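You operate a simulated robot arm through the tools that you are given. There is no shell and no other tool.

You are at the controls of a simulated robot arm. One attempt, no reset.

## Task
Change the press over to the size 44 nest.
Fine: the old nest goes into slot 40; lock the latch and push the sliding plate in.

Only the result counts: the job must be done as asked and must still hold three seconds after the hand-in. Knocking over, shifting, dropping, spilling or breaking anything else fails it.

## Robot
A 7-joint arm with a two-finger parallel gripper, fixed in place. Base frame: the origin is at the foot of the arm, x ahead of it, y to its left, z up. Readings come in mm, degrees, newtons and seconds.
Its first joint turns from -132.0 to 132.0 degrees. Payload 3.91 kg.
Tool frame: the origin (TCP) lies between the finger pads and is the grasp point; the fingertips stand 30 mm ahead of it; z points along the fingers, y is the line along which they close. Largest opening 110 mm; finger width 20, thickness 10; the body of the gripper, 48 by 112 mm, starts 55 mm behind the TCP.
Orientation is told as [roll, pitch, yaw] about the base's x, y, z axes, in that order, counted from this pose: with the fingers straight down and closing along the base's y, the tool's x points along the base's -x, its y along +y and its z along -z.

## Interface
- The arm moves only by the tool drive_tool. Its argument "rows" is a list of rows, each an object of numbers (a shift or turn left out is 0, a gripper value left out holds the last): "wx", "wy", "wz": the turn, a rotation vector about the base's x, y, z in degrees; "tx", "ty", "tz": the shift along the base's x, y, z in mm; "hand": the gripper command, from -1 (fully open) to 1 (shut), values between in proportion. In form: [{"wx": .., "wy": .., "wz": .., "tx": .., "ty": .., "tz": .., "hand": ..}, ...]. A call has 1 to 20 rows; each row shifts and turns the commanded pose from where the row before left it. Rows are played at 5 a second. More than 50 mm and 8.6 degrees between two rows, or a gripper value outside its range, and nothing of the call is played. Where a pose cannot be reached the arm comes as near as it can. A force on the tool above 90 N (or 10 N above the force at the start of the call, whichever is more), or a blocked arm, ends the call early, and 0.2 s more pass. The fingers move at their own pace (about 108 mm/s each) and stop on an object; they squeeze with about 32 N. The grip force told is the motor's: it shows also when the fingers shut on nothing. Time passes only in rows, and 0.2 s behind the last, so rows that do not move let the fingers close. The reply holds the time, the measured pose of the TCP, the force on the tool along the base axes, the opening and the grip force, in the units named above and with some noise, with the torque about the TCP (base axes, N m) and any sound that the robot's microphone picked up.
- Cameras (640 x 400 px; columns grow to the right, rows downward): "scene" is fixed at [50.5, 499.6, 1449.4]; the picture's right is [-0.14, -0.99, 0.00], its down [-0.55, 0.08, -0.83] and it looks along [0.82, -0.11, -0.56] (base axes); focal length 344 px, centre (320, 200). "wrist" rides on the gripper at [72, 17, -103] in the tool frame; the picture's right is [-0.23, 0.97, 0.00], its down [-0.76, -0.18, -0.62] and it looks along [-0.61, -0.14, 0.78] (tool axes); focal length 222 px, centre (320, 200). There is no depth. A picture from a camera that has moved, and an enlarged one, comes with that camera's place and axes in the base frame and with its lens.
- get_image(camera): a new picture of that camera. It takes no simulated time.
- inspect(camera, box): a new picture of the part [left, top, right, bottom] of that camera's present view, enlarged. It takes no simulated time.
- finish_job(): hands the job in; it is judged then, once.

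Places have to be worked out from the pictures, the camera data and where the tool is seen. Open the gripper and draw the arm clear of the work before you hand the job in, unless the task says otherwise.

The tools are called as a command line: name --argument value ..., lists and objects as JSON in quotes. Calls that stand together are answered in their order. drive_tool: Moves the arm, as the interface text tells. Its arguments: {"type":"object","properties":{"rows":{"type":"array"}},"required":["rows"]} The other tools are called the same way: get_image (camera) takes a picture; inspect (camera, box) takes an enlarged picture of a part of a camera's view; finish_job () hands the job in.

At the start:

```text
t: 0.0
eef_pos: [606.7, 148.2, 1194.1]
tcp_rot: [0.0, 0.0, 0.0]
contact_force: [-0.5, -0.6, 1.0]
torque: [0.02, -0.03, -0.02]
gripper_width: 109.9
grasp_force: 0.0
```

scene: 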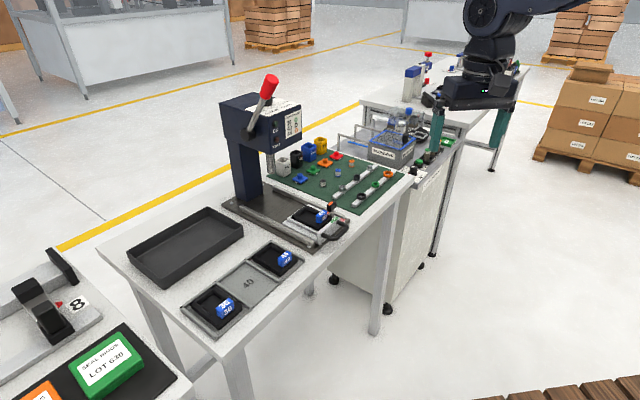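
wrist: 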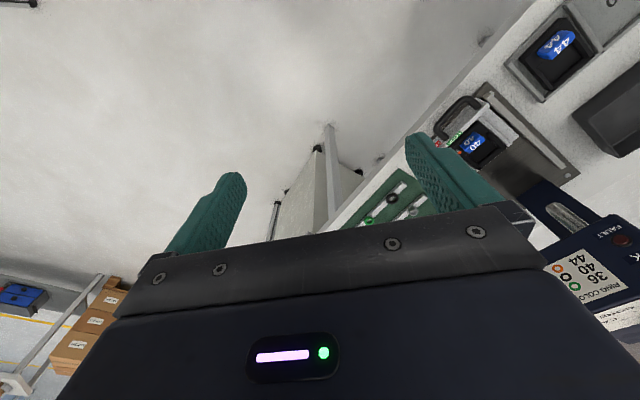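

I start by looking closely at the press, the rack of nests and the table in the scene camera.

inspect --camera "scene" --box '[170, 190, 360, 340]'

inspect --camera "scene" --box '[270, 180, 370, 260]'

inspect --camera "wrist" --box '[420, 0, 640, 200]'

inspect --camera "scene" --box '[210, 70, 320, 210]'

```text
2.67 times, centred on (265, 265) of scene
camera zoom: at [50.5, 499.6, 1449.4], right [-0.14, -0.99, 0.0], down [-0.55, 0.08, -0.83], along [0.82, -0.11, -0.56], focal length 916 px, centre (467, 27)
```

zoom: 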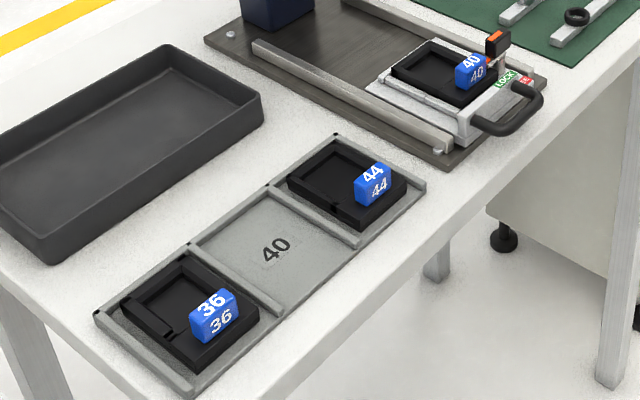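

```text
5.00 times, centred on (320, 220) of scene
camera zoom: at [50.5, 499.6, 1449.4], right [-0.14, -0.99, 0.0], down [-0.55, 0.08, -0.83], along [0.82, -0.11, -0.56], focal length 1718 px, centre (320, 100)
```

zoom: 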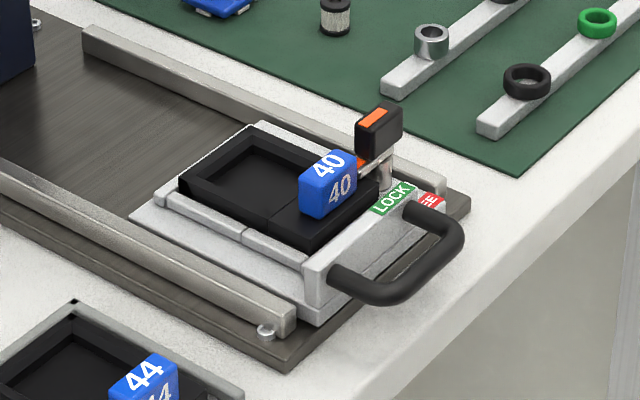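

```text
2.00 times, centred on (530, 100) of wrist
camera zoom: at [535.4, 164.0, 1299.1], right [0.23, 0.97, 0.0], down [0.76, -0.18, 0.62], along [0.61, -0.14, -0.78], focal length 444 px, centre (-100, 400)
```

zoom: 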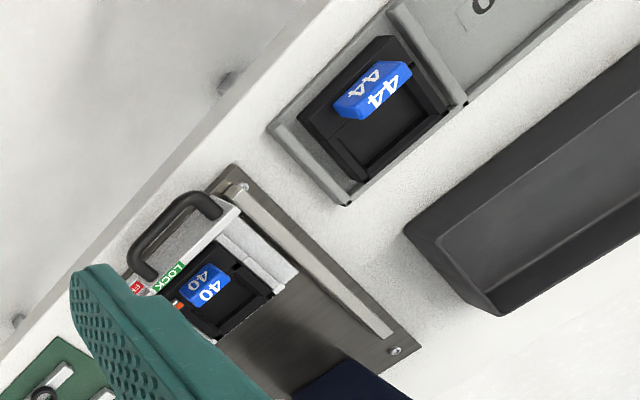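

```text
2.86 times, centred on (265, 140) of scene
camera zoom: at [50.5, 499.6, 1449.4], right [-0.14, -0.99, 0.0], down [-0.55, 0.08, -0.83], along [0.82, -0.11, -0.56], focal length 982 px, centre (477, 371)
```

zoom: 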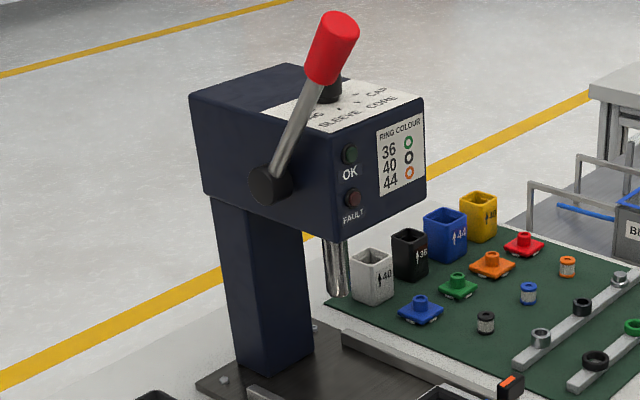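

The press plate is already drawn out with nest 40 on it. Its blue tab is at about (770, 400, 908), nest 44 is at about (644, 505, 890), and the table is turned about 45°. I turn the tool 45° and move it so the wrist camera looks down on the plate.

drive_tool --rows '[{"wz": 7.5, "ty": 20, "tz": -5}, {"wz": 7.5, "ty": 20, "tz": -5}, {"wz": 7.5, "ty": 25, "tz": -5}, {"wz": 7.5, "ty": 25, "tz": -5}, {"wz": 7.5, "ty": 25, "tz": -10}, {"wz": 7.5, "ty": 25, "tz": -10}, {}]'

get_image --camera "wrist"

get_image --camera "scene"

```text
t: 1.6
eef_pos: [607.0, 289.2, 1156.9]
tcp_rot: [0.0, 0.0, 45.0]
contact_force: [0.0, -0.7, -0.5]
torque: [-0.01, -0.01, 0.01]
gripper_width: 110.0
grasp_force: 0.1
```

```text
taken
camera wrist: at [544.6, 249.5, 1260.4], right [-0.53, 0.85, 0.0], down [0.66, 0.41, 0.62], along [0.53, 0.33, -0.78], focal length 222 px, centre (320, 200)
```

wrist: 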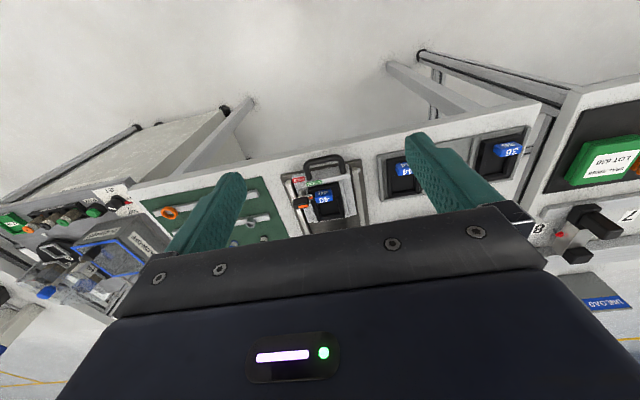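

```text
taken
```

scene: 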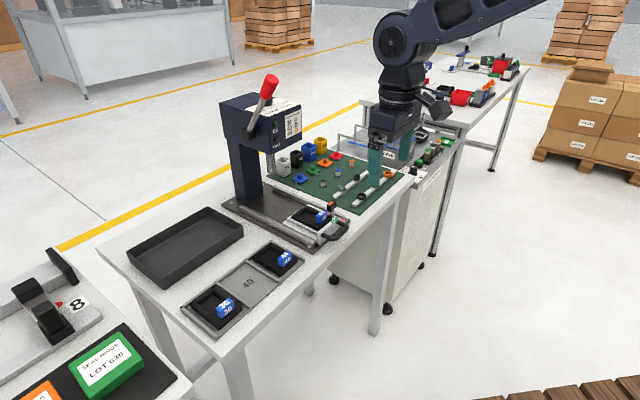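

The wrist camera now sees the plate between the fingers. I enlarge that part to read the latch, nest and rail geometry.

inspect --camera "wrist" --box '[265, 140, 385, 215]'

inspect --camera "wrist" --box '[370, 110, 540, 216]'

inspect --camera "scene" --box '[285, 195, 355, 245]'

inspect --camera "scene" --box '[175, 235, 305, 340]'

```text
5.33 times, centred on (325, 178) of wrist
camera zoom: at [544.6, 249.5, 1260.4], right [-0.53, 0.85, 0.0], down [0.66, 0.41, 0.62], along [0.53, 0.33, -0.78], focal length 1185 px, centre (293, 320)
```

zoom: 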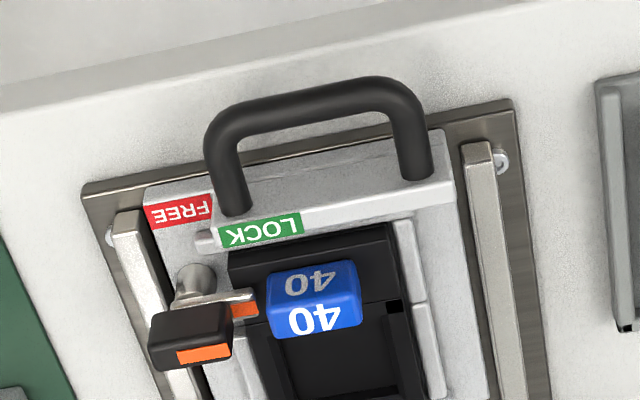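

```text
3.76 times, centred on (455, 163) of wrist
camera zoom: at [544.6, 249.5, 1260.4], right [-0.53, 0.85, 0.0], down [0.66, 0.41, 0.62], along [0.53, 0.33, -0.78], focal length 836 px, centre (-188, 339)
```

zoom: 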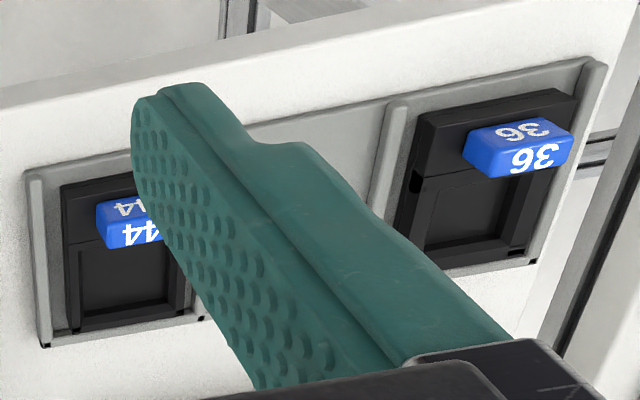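

```text
8.00 times, centred on (320, 220) of scene
camera zoom: at [50.5, 499.6, 1449.4], right [-0.14, -0.99, 0.0], down [-0.55, 0.08, -0.83], along [0.82, -0.11, -0.56], focal length 2749 px, centre (320, 40)
```

zoom: 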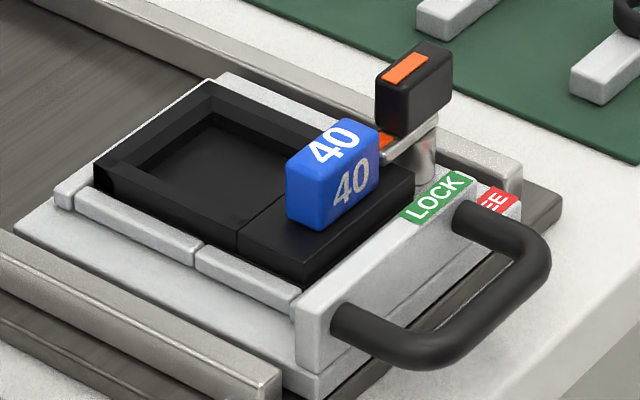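

```text
3.81 times, centred on (240, 288) of scene
camera zoom: at [50.5, 499.6, 1449.4], right [-0.14, -0.99, 0.0], down [-0.55, 0.08, -0.83], along [0.82, -0.11, -0.56], focal length 1309 px, centre (625, -133)
```

zoom: 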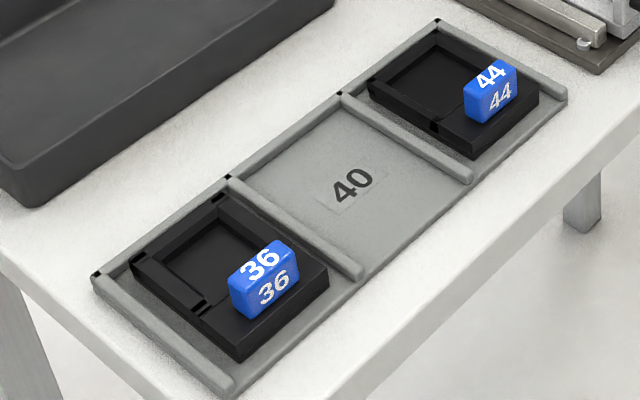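

Latch knob is at about (803, 364, 917), its post at about (791, 358), and the press head front is at about r=950 mm, well clear. I move the camera closer, looking at the latch and nest from about 200 mm above.

drive_tool --rows '[{"tx": 23, "ty": 7.4, "tz": -32}, {"tx": 23, "ty": 7.4, "tz": -32}, {"tx": 23, "ty": 7.4, "tz": -32}, {"tx": 23, "ty": 7.4, "tz": -32}, {"tx": 23, "ty": 7.4, "tz": -32}, {}]'

get_image --camera "wrist"

inspect --camera "wrist" --box '[220, 60, 420, 210]'

```text
t: 3.0
eef_pos: [718.8, 321.1, 993.6]
tcp_rot: [0.0, 0.0, 45.0]
contact_force: [-0.1, 0.2, 0.1]
torque: [0.02, 0.0, 0.0]
gripper_width: 109.9
grasp_force: 0.0
```

```text
taken
camera wrist: at [656.4, 281.3, 1097.2], right [-0.53, 0.85, 0.0], down [0.66, 0.41, 0.62], along [0.53, 0.33, -0.78], focal length 222 px, centre (320, 200)
```

wrist: 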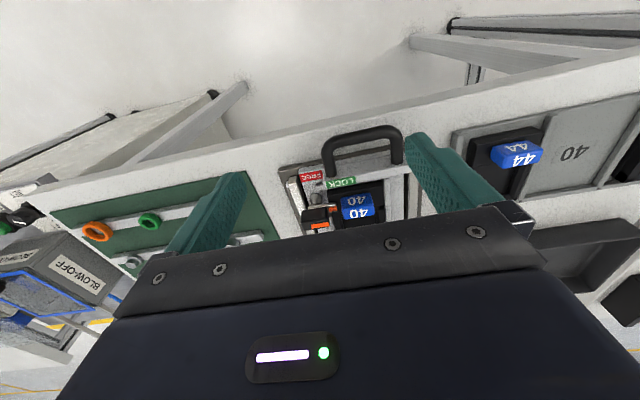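

```text
2.67 times, centred on (320, 135) of wrist
camera zoom: at [656.4, 281.3, 1097.2], right [-0.53, 0.85, 0.0], down [0.66, 0.41, 0.62], along [0.53, 0.33, -0.78], focal length 592 px, centre (320, 373)
```

zoom: 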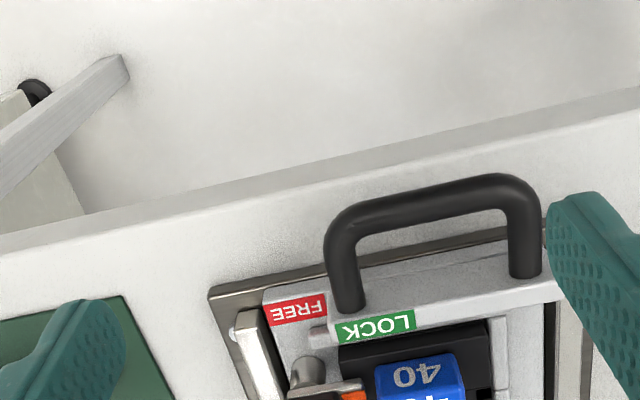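

The view is closer now. I enlarge the latch and the nest's front area.

inspect --camera "wrist" --box '[275, 160, 395, 235]'

inspect --camera "wrist" --box '[440, 100, 640, 225]'

inspect --camera "scene" --box '[300, 180, 380, 240]'

```text
5.33 times, centred on (335, 198) of wrist
camera zoom: at [656.4, 281.3, 1097.2], right [-0.53, 0.85, 0.0], down [0.66, 0.41, 0.62], along [0.53, 0.33, -0.78], focal length 1185 px, centre (240, 213)
```

zoom: 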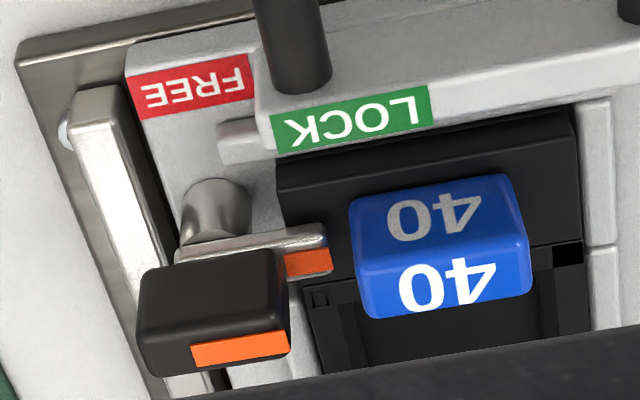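

```text
3.20 times, centred on (540, 162) of wrist
camera zoom: at [656.4, 281.3, 1097.2], right [-0.53, 0.85, 0.0], down [0.66, 0.41, 0.62], along [0.53, 0.33, -0.78], focal length 711 px, centre (-384, 320)
```

zoom: 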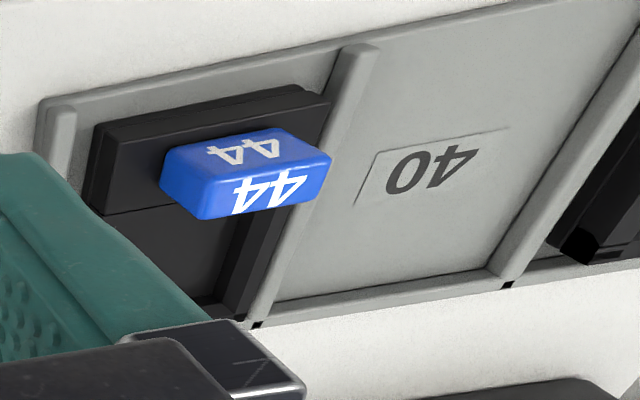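

```text
6.67 times, centred on (340, 210) of scene
camera zoom: at [50.5, 499.6, 1449.4], right [-0.14, -0.99, 0.0], down [-0.55, 0.08, -0.83], along [0.82, -0.11, -0.56], focal length 2290 px, centre (187, 133)
```

zoom: 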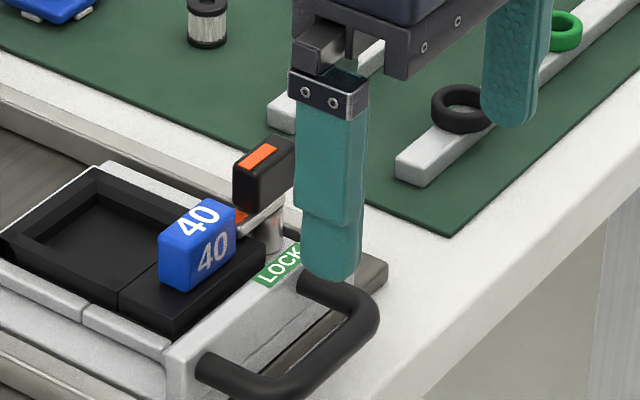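

The latch is a turn clamp: a post with a lever whose orange tip points over the nest (LOCK), and a black knob on top at about (801, 364, 919). The knob is thin along the slide direction, so I turn the tool to yaw -45° and hover above it to measure.

drive_tool --rows '[{"wz": -8, "tx": 7, "ty": 3.5, "tz": 5}, {"wz": -8, "tx": 7, "ty": 3.5, "tz": 5}, {"wz": -8, "tx": 7, "ty": 3.5}, {"wz": -8, "tx": 7, "ty": 3.5}, {"wz": -8, "tx": 7, "ty": 3.5}, {"wz": -8, "tx": 7, "ty": 3.5}, {"wz": -8, "tx": 7, "ty": 3.5}, {"wz": -8, "tx": 7, "ty": 3.5}, {"wz": -8, "tx": 7, "ty": 3.5}, {"wz": -8, "tx": 7, "ty": 3.5}, {"wz": -8, "tx": 7, "ty": 3.5}, {"wz": -2, "tx": 5, "ty": 4}, {}]'

get_image --camera "wrist"

inspect --camera "wrist" --box '[220, 90, 420, 215]'

inspect --camera "scene" --box '[270, 150, 390, 240]'

```text
t: 5.8
eef_pos: [804.3, 367.0, 1006.5]
tcp_rot: [0.0, 0.0, -45.0]
contact_force: [0.0, 0.4, 0.2]
torque: [-0.01, 0.05, 0.03]
gripper_width: 109.8
grasp_force: 0.0
```

```text
taken
camera wrist: at [765.5, 430.2, 1110.0], right [0.85, 0.53, 0.0], down [0.41, -0.66, 0.62], along [0.33, -0.53, -0.78], focal length 222 px, centre (320, 200)
```

wrist: 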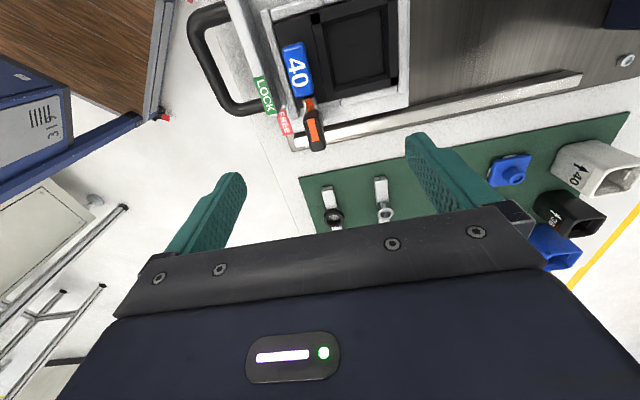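

```text
3.20 times, centred on (320, 152) of wrist
camera zoom: at [765.5, 430.2, 1110.0], right [0.85, 0.53, 0.0], down [0.41, -0.66, 0.62], along [0.33, -0.53, -0.78], focal length 711 px, centre (320, 352)
```

zoom: 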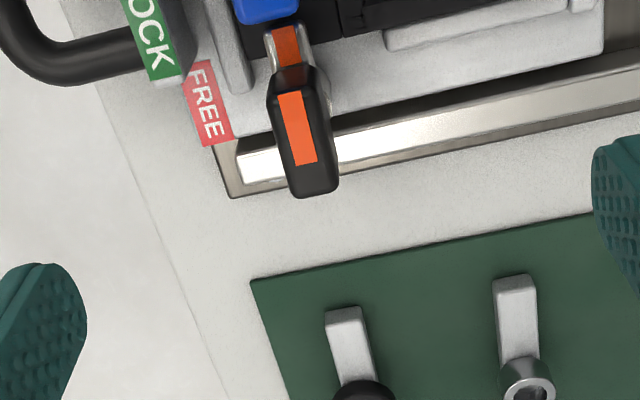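

```text
4.44 times, centred on (330, 195) of scene
camera zoom: at [50.5, 499.6, 1449.4], right [-0.14, -0.99, 0.0], down [-0.55, 0.08, -0.83], along [0.82, -0.11, -0.56], focal length 1527 px, centre (276, 222)
```

zoom: 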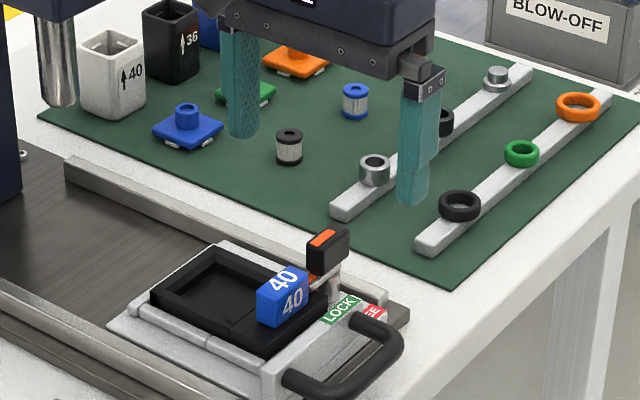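

The rail and the knob line up with the 45° table axes, and the knob's top centre works out at about (798, 368, 929). I centre over it, narrow the fingers to about 36 mm, and drop to z≈960 to check alignment.

drive_tool --rows '[{"tx": -3, "ty": 0.5, "tz": -10, "hand": 0.345}, {"tx": -3.3, "ty": 0.5, "tz": -15}, {"tz": -20}, {}, {}]'

get_image --camera "wrist"

inspect --camera "wrist" --box '[240, 100, 400, 225]'

inspect --camera "scene" --box '[290, 170, 370, 230]'

```text
t: 7.0
eef_pos: [796.2, 369.0, 960.0]
tcp_rot: [0.2, 0.2, -45.0]
contact_force: [-0.6, 0.0, 0.9]
torque: [0.01, -0.01, 0.03]
gripper_width: 35.8
grasp_force: 0.0
```

```text
taken
camera wrist: at [759.1, 431.6, 1064.9], right [0.85, 0.53, 0.0], down [0.41, -0.66, 0.62], along [0.33, -0.53, -0.78], focal length 222 px, centre (320, 200)
```

wrist: 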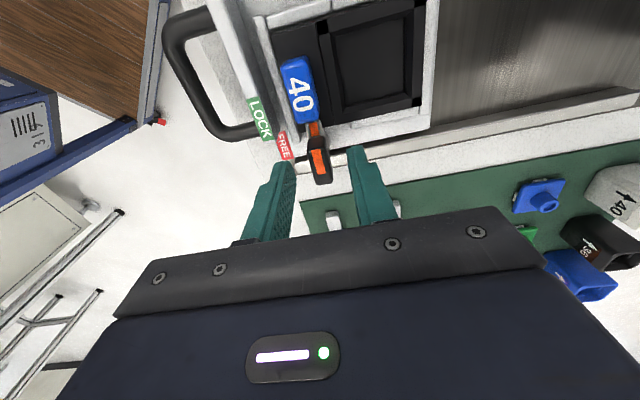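

```text
3.20 times, centred on (320, 162) of wrist
camera zoom: at [759.1, 431.6, 1064.9], right [0.85, 0.53, 0.0], down [0.41, -0.66, 0.62], along [0.33, -0.53, -0.78], focal length 711 px, centre (320, 320)
```

zoom: 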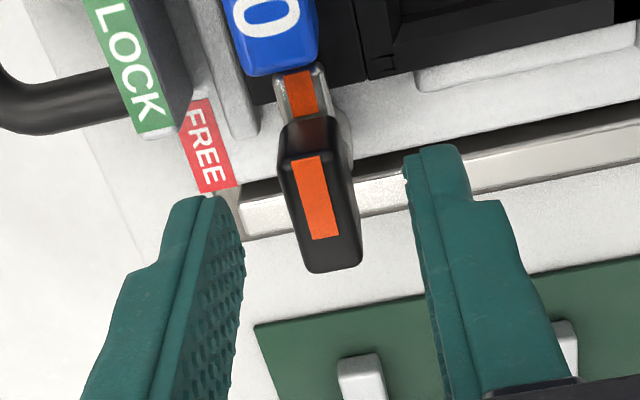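

```text
6.67 times, centred on (330, 200) of scene
camera zoom: at [50.5, 499.6, 1449.4], right [-0.14, -0.99, 0.0], down [-0.55, 0.08, -0.83], along [0.82, -0.11, -0.56], focal length 2290 px, centre (253, 200)
```

zoom: 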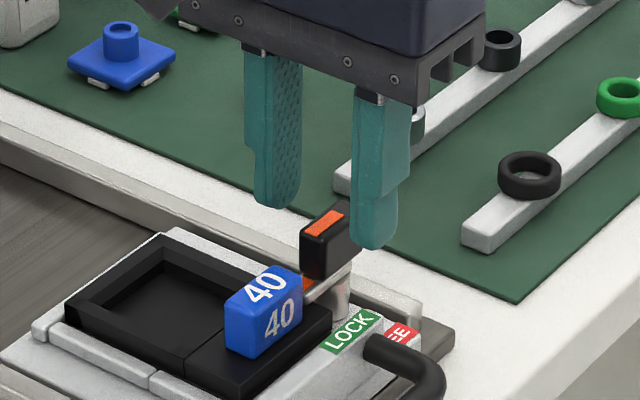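

The fingers straddle the knob properly and its centre is about 2 mm toward (+x, -y) of the TCP. I shift over, lower to z≈934 so the tips stay just above the lever, and close on the knob.

drive_tool --rows '[{"tx": 2, "ty": -2, "tz": -6}, {"tz": -10}, {"tz": -10}, {}, {"hand": 0.6}, {"hand": 0.9}, {"hand": 1.0}, {}]'

inspect --camera "wrist" --box '[240, 100, 400, 225]'

inspect --camera "scene" --box '[290, 170, 370, 230]'

```text
t: 8.8
eef_pos: [799.3, 368.0, 935.3]
tcp_rot: [0.0, 0.1, -44.9]
contact_force: [-3.5, -2.2, -2.2]
torque: [-0.1, -0.16, -0.01]
gripper_width: 14.2
grasp_force: 45.1
```

```text
3.20 times, centred on (320, 162) of wrist
camera zoom: at [761.5, 430.0, 1038.7], right [0.85, 0.53, 0.0], down [0.41, -0.66, 0.62], along [0.33, -0.53, -0.78], focal length 711 px, centre (320, 320)
```

zoom: 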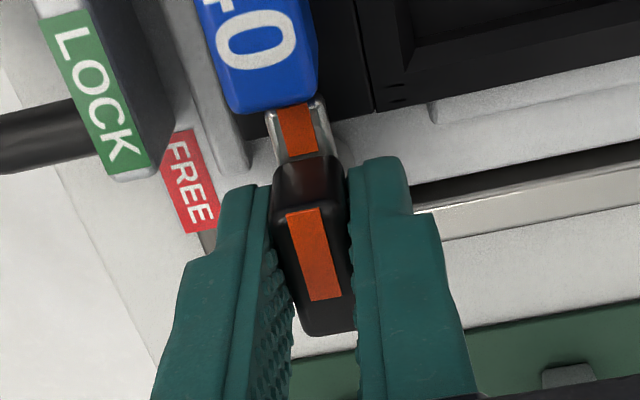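

```text
6.67 times, centred on (330, 200) of scene
camera zoom: at [50.5, 499.6, 1449.4], right [-0.14, -0.99, 0.0], down [-0.55, 0.08, -0.83], along [0.82, -0.11, -0.56], focal length 2290 px, centre (253, 200)
```

zoom: 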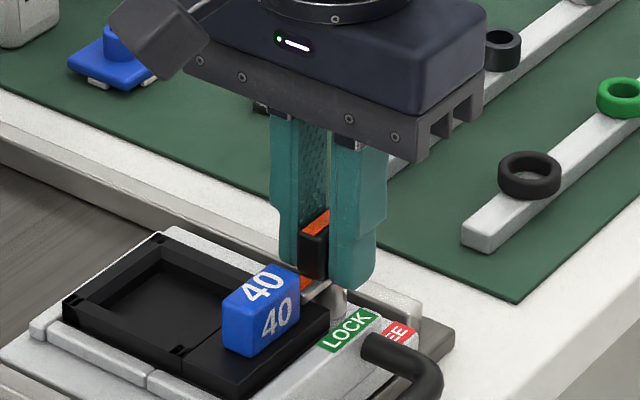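

The knob is held at 14 mm width with small forces. I turn it counter-clockwise (lever tip from the nest toward FREE) a little first and read the forces.

drive_tool --rows '[{"wz": 4}, {"wz": 4}, {"wz": 4}, {}]'

inspect --camera "wrist" --box '[240, 100, 400, 225]'

inspect --camera "scene" --box '[290, 170, 370, 230]'

```text
t: 9.8
eef_pos: [799.9, 367.5, 935.7]
tcp_rot: [0.0, 0.1, -33.0]
contact_force: [-2.5, 0.1, -0.8]
torque: [0.02, -0.01, 0.02]
gripper_width: 13.9
grasp_force: 44.8
```

```text
3.20 times, centred on (320, 162) of wrist
camera zoom: at [749.1, 420.3, 1038.7], right [0.72, 0.69, 0.0], down [0.54, -0.56, 0.62], along [0.43, -0.45, -0.78], focal length 711 px, centre (320, 320)
```

zoom: 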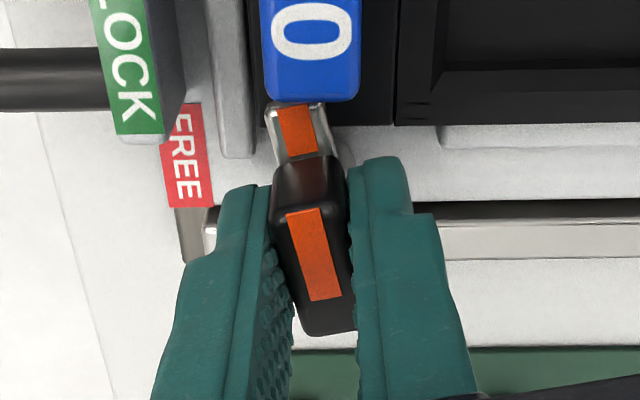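

```text
6.67 times, centred on (330, 200) of scene
camera zoom: at [50.5, 499.6, 1449.4], right [-0.14, -0.99, 0.0], down [-0.55, 0.08, -0.83], along [0.82, -0.11, -0.56], focal length 2290 px, centre (253, 200)
```

zoom: 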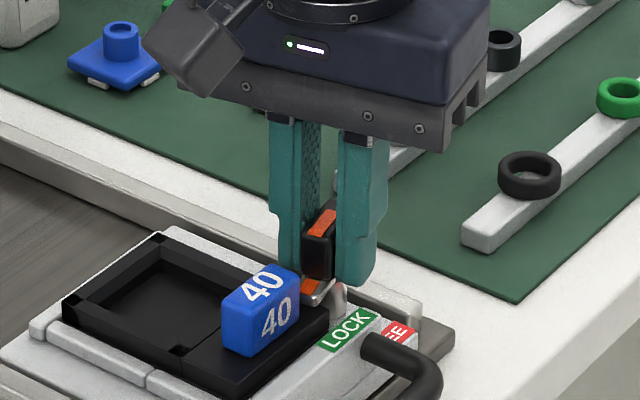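

The lever turns freely with the knob (almost no torque), tip swinging toward FREE. I continue the turn to about half way and look again.

drive_tool --rows '[{"wz": 5}, {"wz": 5}, {"wz": 5}, {"wz": 5}, {"wz": 5}, {"wz": 5}, {}]'

inspect --camera "wrist" --box '[240, 100, 400, 225]'

inspect --camera "scene" --box '[290, 170, 370, 230]'

```text
t: 11.4
eef_pos: [798.6, 366.9, 934.5]
tcp_rot: [0.0, 0.0, -2.9]
contact_force: [2.2, -6.5, 11.2]
torque: [-0.07, 1.2, -0.01]
gripper_width: 13.8
grasp_force: 44.9
```

```text
3.20 times, centred on (320, 162) of wrist
camera zoom: at [728.7, 386.4, 1038.7], right [0.28, 0.96, 0.0], down [0.75, -0.22, 0.62], along [0.6, -0.17, -0.78], focal length 711 px, centre (320, 320)
```

zoom: 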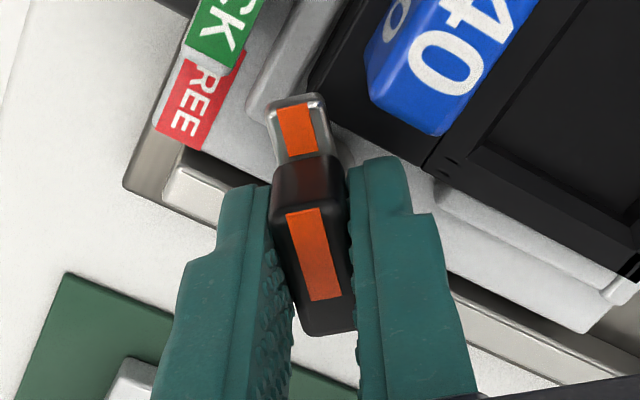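

```text
6.67 times, centred on (330, 200) of scene
camera zoom: at [50.5, 499.6, 1449.4], right [-0.14, -0.99, 0.0], down [-0.55, 0.08, -0.83], along [0.82, -0.11, -0.56], focal length 2290 px, centre (253, 200)
```

zoom: 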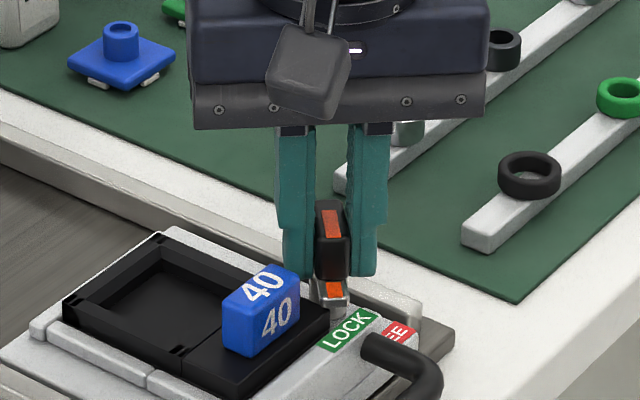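

The lever tip is half way, but the reading shows 11 N and 1.2 N·m. I wait a moment and read again before turning further.

drive_tool --rows '[{}, {}]'

get_image --camera "scene"

get_image --camera "wrist"

```text
t: 12.0
eef_pos: [799.3, 367.2, 934.2]
tcp_rot: [0.0, 0.0, -3.0]
contact_force: [2.7, -7.6, 13.2]
torque: [-0.14, 0.67, -0.01]
gripper_width: 13.9
grasp_force: 45.3
```

```text
taken
```

scene: 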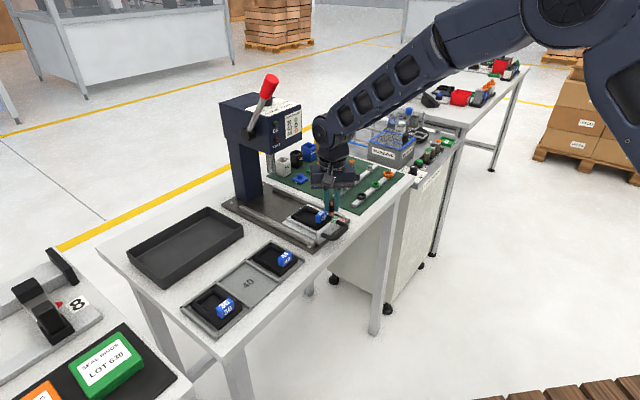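

```text
taken
camera wrist: at [728.7, 386.4, 1038.7], right [0.28, 0.96, 0.0], down [0.75, -0.22, 0.62], along [0.6, -0.17, -0.78], focal length 222 px, centre (320, 200)
```

wrist: 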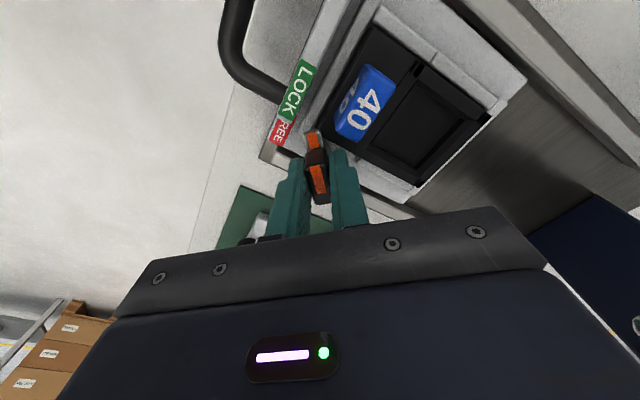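

The force persists: mostly upward 13 N and -7.6 N in y, which suggests the fingertips press lightly on the lever and sit slightly off-pivot. I relieve it with a small move up and toward -y and re-read.

drive_tool --rows '[{"tz": 1.0, "ty": -0.5}, {"tz": 0.5, "ty": -0.5}, {}, {}]'

```text
t: 13.0
eef_pos: [798.9, 365.4, 934.4]
tcp_rot: [0.0, 0.0, -2.9]
contact_force: [-0.5, 0.9, 4.1]
torque: [-0.07, -1.39, -0.01]
gripper_width: 13.9
grasp_force: 44.4
```

Forces have dropped to about 4 N. I continue turning toward FREE in small steps.

drive_tool --rows '[{"wz": 5}, {"wz": 5}, {"wz": 5}, {}, {}]'

inspect --camera "wrist" --box '[240, 100, 400, 225]'

inspect --camera "scene" --box '[290, 170, 370, 230]'

```text
t: 14.2
eef_pos: [798.6, 366.4, 934.3]
tcp_rot: [0.1, 0.1, 12.1]
contact_force: [-13.4, 9.5, -10.9]
torque: [-0.05, 0.94, 0.03]
gripper_width: 14.2
grasp_force: 44.9
```

```text
3.20 times, centred on (320, 162) of wrist
camera zoom: at [726.0, 366.7, 1038.9], right [0.02, 1.0, 0.0], down [0.78, -0.01, 0.62], along [0.62, -0.01, -0.78], focal length 711 px, centre (320, 320)
```

zoom: 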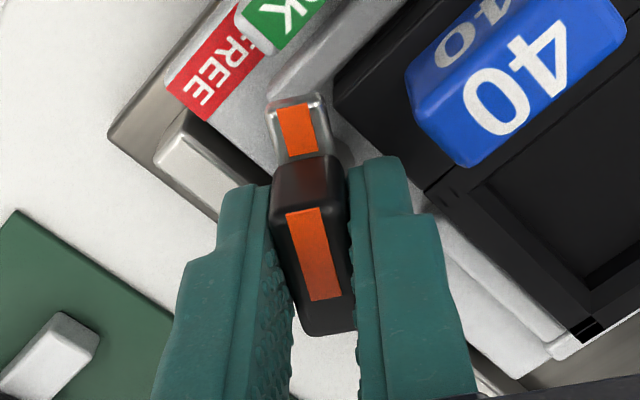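

```text
6.67 times, centred on (330, 200) of scene
camera zoom: at [50.5, 499.6, 1449.4], right [-0.14, -0.99, 0.0], down [-0.55, 0.08, -0.83], along [0.82, -0.11, -0.56], focal length 2290 px, centre (253, 200)
```

zoom: 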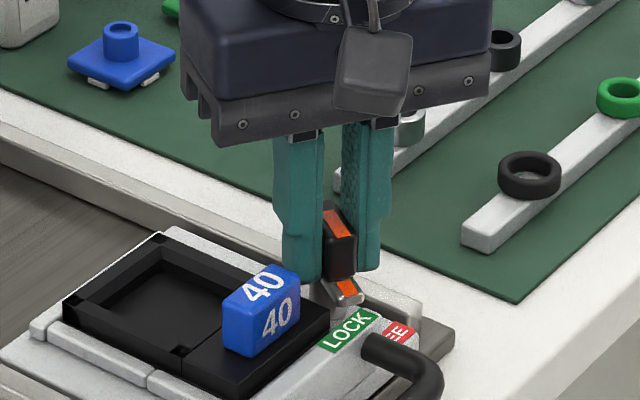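

Turning continues without torque about z, but a side force of about 16 N along the rack direction has built up, so the pivot sits a bit to that side. I shift (-1, +1, -0.7) to follow it, then read again.

drive_tool --rows '[{"tx": -0.6, "ty": 0.6, "tz": -0.4}, {"tx": -0.6, "ty": 0.5, "tz": -0.4}, {}, {}]'

```text
t: 15.2
eef_pos: [798.0, 365.1, 934.8]
tcp_rot: [0.0, 0.0, 12.0]
contact_force: [-6.8, 4.0, -8.5]
torque: [-0.13, 0.89, -0.01]
gripper_width: 14.0
grasp_force: 45.2
```

drive_tool --rows '[{"wz": 5, "tx": -0.4, "ty": 0.3, "tz": -0.4}, {"wz": 5, "tx": -0.4, "ty": 0.3, "tz": -0.3}, {"wz": 5, "tx": -0.3}, {}, {}]'

inspect --camera "wrist" --box '[240, 100, 400, 225]'

inspect --camera "scene" --box '[290, 170, 370, 230]'

```text
t: 16.4
eef_pos: [798.5, 364.8, 934.4]
tcp_rot: [-0.1, -0.1, 27.0]
contact_force: [17.2, -16.7, 6.2]
torque: [0.04, -0.45, -0.07]
gripper_width: 14.0
grasp_force: 45.0
```

```text
3.20 times, centred on (320, 162) of wrist
camera zoom: at [727.4, 346.7, 1038.6], right [-0.24, 0.97, 0.0], down [0.76, 0.19, 0.62], along [0.61, 0.15, -0.78], focal length 711 px, centre (320, 320)
```

zoom: 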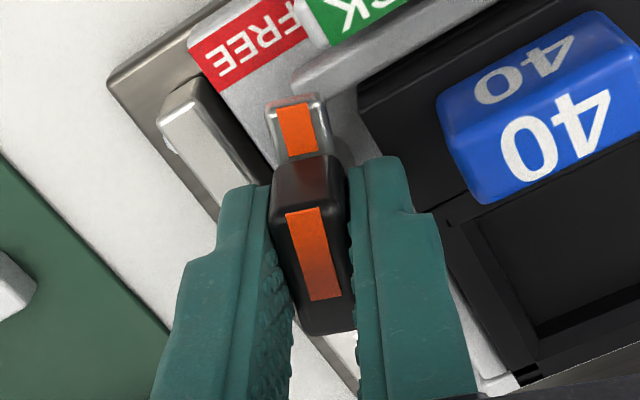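

```text
6.67 times, centred on (330, 200) of scene
camera zoom: at [50.5, 499.6, 1449.4], right [-0.14, -0.99, 0.0], down [-0.55, 0.08, -0.83], along [0.82, -0.11, -0.56], focal length 2290 px, centre (253, 200)
```

zoom: 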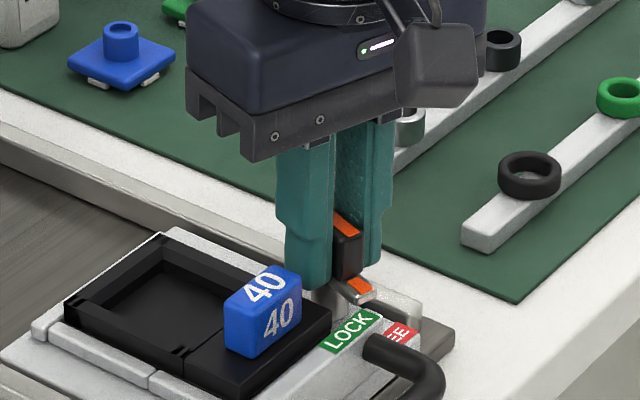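

The lever tip is now near FREE. The side force reversed (24 N along -t), so I overcorrected; I shift back (+1, -1) while finishing the turn to 45°.

drive_tool --rows '[{"tx": 0.6, "ty": -0.6}, {"tx": 0.5, "ty": -0.5}, {}, {}]'

```text
t: 17.4
eef_pos: [798.2, 365.2, 935.4]
tcp_rot: [0.0, -0.1, 27.1]
contact_force: [15.9, -11.5, 17.9]
torque: [0.13, -0.72, -0.02]
gripper_width: 13.9
grasp_force: 45.4
```

drive_tool --rows '[{"tx": 0.6, "ty": -0.5, "tz": 0.8}, {"tx": 0.5, "ty": -0.4, "tz": 0.7}, {}, {}]'

```text
t: 18.4
eef_pos: [799.0, 364.0, 933.4]
tcp_rot: [0.1, 0.2, 27.1]
contact_force: [0.0, 2.0, 1.6]
torque: [0.56, -1.14, -0.02]
gripper_width: 14.1
grasp_force: 44.8
```

The forces are back near zero. I turn another 9° and check.

drive_tool --rows '[{"wz": 3}, {"wz": 3}, {"wz": 3}, {}, {}]'

```text
t: 19.6
eef_pos: [799.3, 364.7, 935.7]
tcp_rot: [0.0, 0.2, 36.1]
contact_force: [-2.7, 1.7, -2.8]
torque: [-0.49, 0.62, -0.03]
gripper_width: 13.9
grasp_force: 45.2
```

drive_tool --rows '[{"wz": 3}, {"wz": 3}, {"wz": 3}, {}, {}]'

inspect --camera "wrist" --box '[240, 100, 400, 225]'

inspect --camera "scene" --box '[290, 170, 370, 230]'

```text
t: 20.8
eef_pos: [799.5, 365.0, 933.6]
tcp_rot: [0.0, 0.0, 45.0]
contact_force: [-8.7, 5.0, -11.5]
torque: [0.41, -0.36, -0.02]
gripper_width: 13.8
grasp_force: 44.8
```

```text
3.20 times, centred on (320, 162) of wrist
camera zoom: at [737.3, 325.0, 1038.8], right [-0.53, 0.85, 0.0], down [0.66, 0.41, 0.62], along [0.53, 0.33, -0.78], focal length 711 px, centre (320, 320)
```

zoom: 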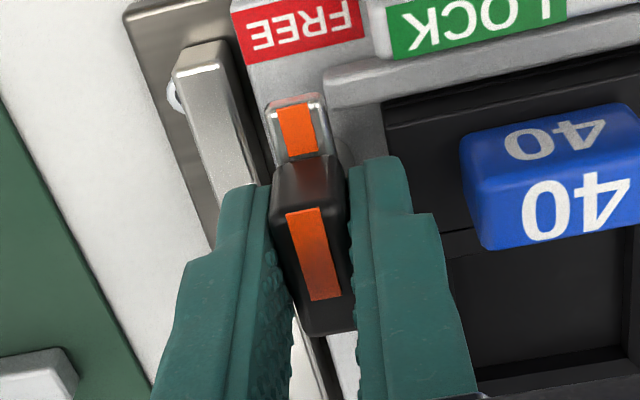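

```text
6.67 times, centred on (330, 200) of scene
camera zoom: at [50.5, 499.6, 1449.4], right [-0.14, -0.99, 0.0], down [-0.55, 0.08, -0.83], along [0.82, -0.11, -0.56], focal length 2290 px, centre (253, 200)
```

zoom: 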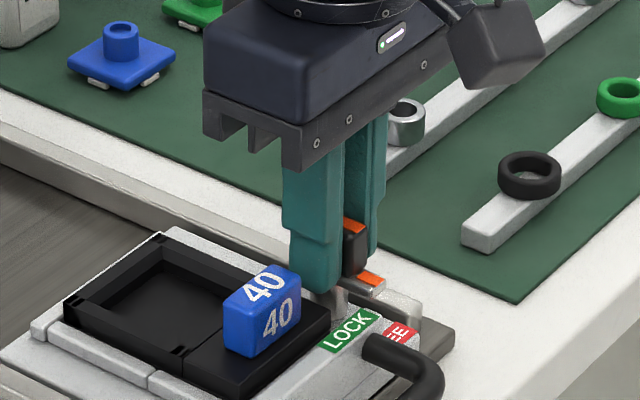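

The lever now points straight at FREE, so the latch is open. I release with a small opening (about 24 mm, to stay clear of the blue tab) and lift straight up.

drive_tool --rows '[{"hand": 0.56}, {}, {}, {"tz": 10}, {"tz": 20}, {"tz": 20}, {}]'

get_image --camera "wrist"

inspect --camera "scene" --box '[290, 170, 370, 230]'

```text
t: 22.4
eef_pos: [798.0, 362.9, 984.3]
tcp_rot: [0.1, 0.0, 45.1]
contact_force: [0.3, 0.1, -0.3]
torque: [0.02, -0.01, 0.0]
gripper_width: 24.2
grasp_force: 0.1
```

```text
taken
camera wrist: at [737.0, 324.5, 1088.7], right [-0.53, 0.85, 0.0], down [0.66, 0.41, 0.62], along [0.53, 0.33, -0.78], focal length 222 px, centre (320, 200)
```

wrist: 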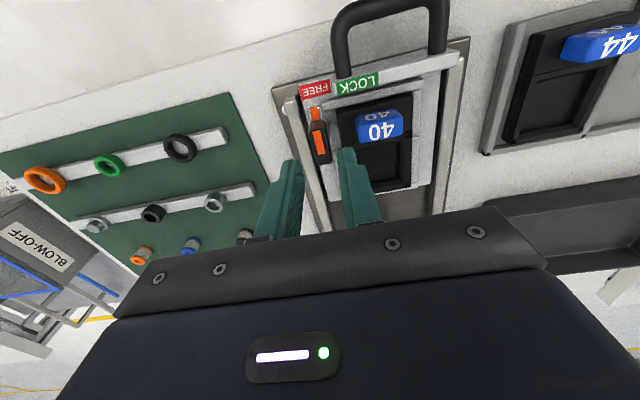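

```text
6.67 times, centred on (330, 200) of scene
camera zoom: at [50.5, 499.6, 1449.4], right [-0.14, -0.99, 0.0], down [-0.55, 0.08, -0.83], along [0.82, -0.11, -0.56], focal length 2290 px, centre (253, 200)
```

zoom: 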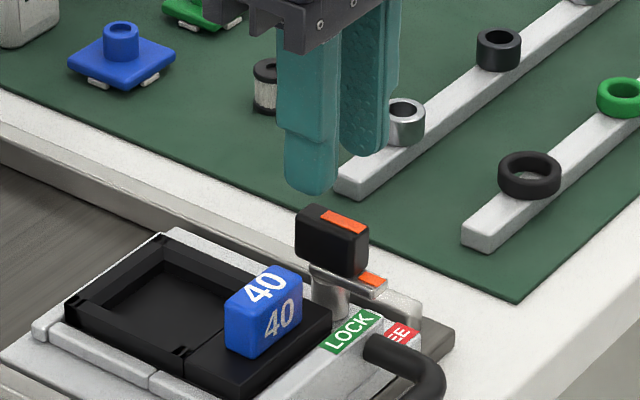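

The latch stays at FREE. Now I measure nest 40 and its tab from this view.

inspect --camera "wrist" --box '[290, 60, 450, 185]'

inspect --camera "wrist" --box '[470, 0, 640, 130]'

```text
3.20 times, centred on (370, 122) of wrist
camera zoom: at [737.0, 324.5, 1088.7], right [-0.53, 0.85, 0.0], down [0.66, 0.41, 0.62], along [0.53, 0.33, -0.78], focal length 711 px, centre (160, 448)
```

zoom: 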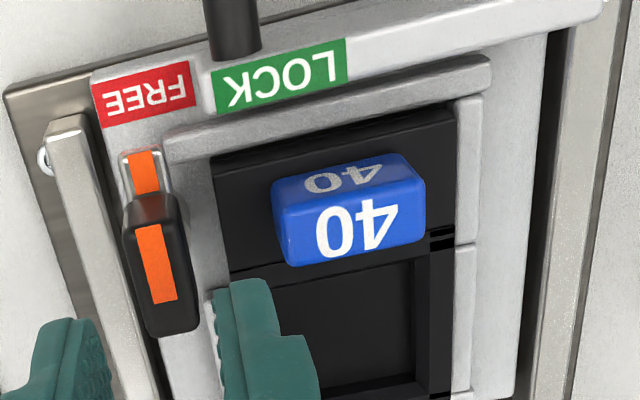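

```text
3.08 times, centred on (555, 65) of wrist
camera zoom: at [737.0, 324.5, 1088.7], right [-0.53, 0.85, 0.0], down [0.66, 0.41, 0.62], along [0.53, 0.33, -0.78], focal length 684 px, centre (-403, 615)
```

zoom: 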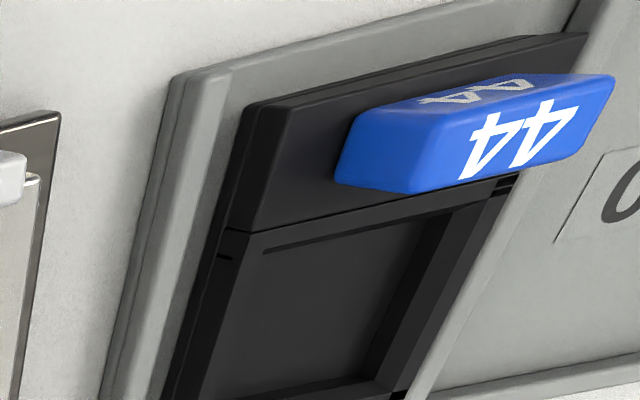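

Tab 40's top centre is about (767, 396, 926), 36 mm wide along the rack and about 15 mm thick along the slide direction. Before lifting anything, I hover over the rack at yaw -45° to measure slots 36, 40 and 44.

drive_tool --rows '[{"tz": 14, "hand": 0.3}, {"wz": -8, "tx": -13, "ty": 11.8}, {"wz": -8, "tx": -13, "ty": 11.8}, {"wz": -8, "tx": -13, "ty": 11.8}, {"wz": -8, "tx": -13, "ty": 11.8}, {"wz": -8, "tx": -13, "ty": 11.8}, {"wz": -8, "tx": -13, "ty": 11.8}, {"wz": -8, "tx": -13, "ty": 11.8}, {"wz": -8, "tx": -13, "ty": 11.8}, {"wz": -8, "tx": -13, "ty": 11.8}, {"wz": -8, "tx": -13, "ty": 11.8}, {"wz": -8, "tx": -13, "ty": 11.8}, {"wz": -2, "tx": -13, "ty": 11.8}, {}, {}]'

get_image --camera "wrist"

inspect --camera "wrist" --box '[220, 0, 460, 190]'

inspect --camera "scene" --box '[280, 170, 370, 240]'

```text
t: 25.6
eef_pos: [643.9, 505.4, 1000.2]
tcp_rot: [0.0, 0.1, -45.0]
contact_force: [0.3, 0.5, 0.4]
torque: [0.01, -0.03, -0.01]
gripper_width: 38.5
grasp_force: 0.0
```

```text
taken
camera wrist: at [606.1, 568.4, 1104.3], right [0.85, 0.53, 0.0], down [0.41, -0.66, 0.62], along [0.33, -0.53, -0.78], focal length 222 px, centre (320, 200)
```

wrist: 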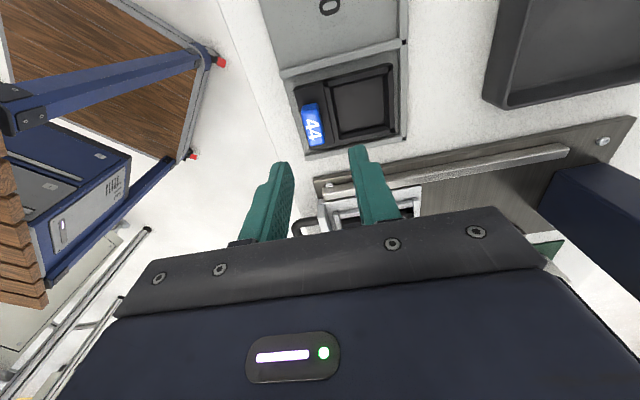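

```text
2.11 times, centred on (340, 95) of wrist
camera zoom: at [606.1, 568.4, 1104.3], right [0.85, 0.53, 0.0], down [0.41, -0.66, 0.62], along [0.33, -0.53, -0.78], focal length 468 px, centre (278, 421)
```

zoom: 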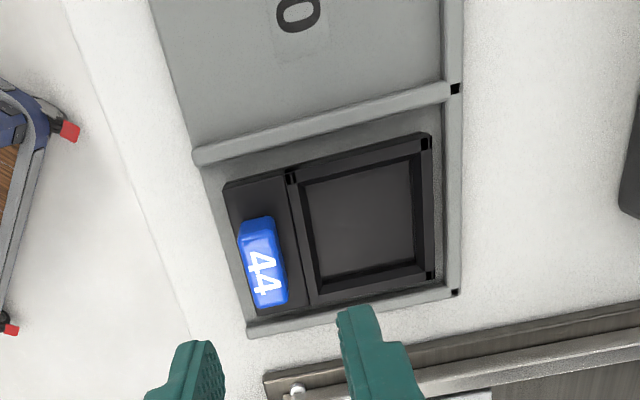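

```text
5.71 times, centred on (325, 205) of scene
camera zoom: at [50.5, 499.6, 1449.4], right [-0.14, -0.99, 0.0], down [-0.55, 0.08, -0.83], along [0.82, -0.11, -0.56], focal length 1963 px, centre (291, 171)
```

zoom: 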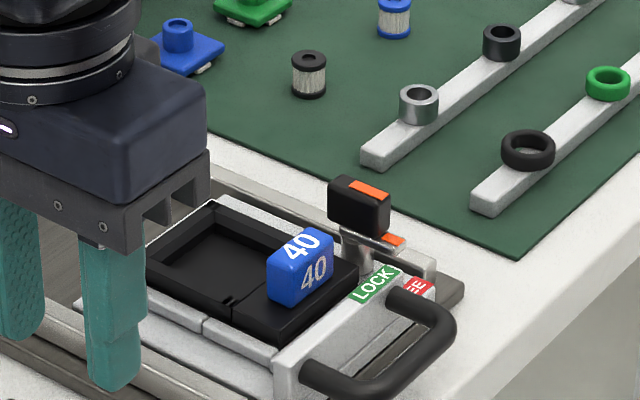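

From this view: tab 44 is at about (642.5, 500, 905), the rib pitch is 87.5 mm, and slot 40's centre line is at t≈-12, where the tab should sit at about r=807. Now I go back over nest 40's tab to grip it along the slide direction.

drive_tool --rows '[{"tx": 24.3, "ty": -21.8}, {"tx": 24.3, "ty": -21.8}, {"tx": 24.3, "ty": -21.8}, {"tx": 24.3, "ty": -21.8}, {"tx": 24.3, "ty": -21.8, "tz": -10}, {"tz": -10, "hand": 0.5}, {}, {}]'

get_image --camera "wrist"

inspect --camera "wrist" --box '[240, 90, 400, 215]'

inspect --camera "scene" --box '[280, 170, 370, 240]'

```text
t: 27.4
eef_pos: [765.4, 397.0, 980.5]
tcp_rot: [0.0, 0.0, -45.0]
contact_force: [0.4, 0.1, 0.2]
torque: [-0.03, 0.01, -0.01]
gripper_width: 27.5
grasp_force: 0.1
```

```text
taken
camera wrist: at [727.0, 460.2, 1084.8], right [0.85, 0.53, 0.0], down [0.41, -0.66, 0.62], along [0.33, -0.53, -0.78], focal length 222 px, centre (320, 200)
```

wrist: 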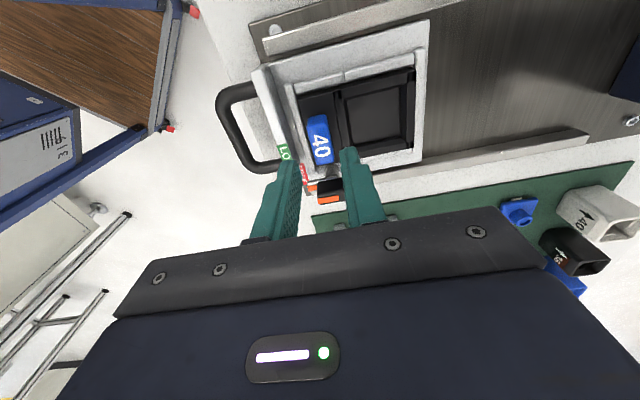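

```text
3.20 times, centred on (320, 152) of wrist
camera zoom: at [727.0, 460.2, 1084.8], right [0.85, 0.53, 0.0], down [0.41, -0.66, 0.62], along [0.33, -0.53, -0.78], focal length 711 px, centre (320, 352)
```

zoom: 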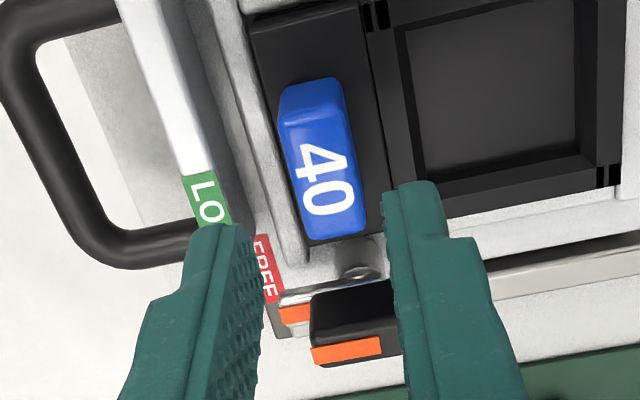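

```text
5.71 times, centred on (325, 205) of scene
camera zoom: at [50.5, 499.6, 1449.4], right [-0.14, -0.99, 0.0], down [-0.55, 0.08, -0.83], along [0.82, -0.11, -0.56], focal length 1963 px, centre (291, 171)
```

zoom: 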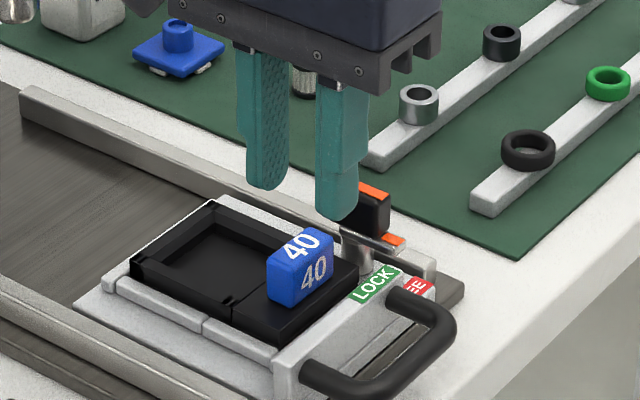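

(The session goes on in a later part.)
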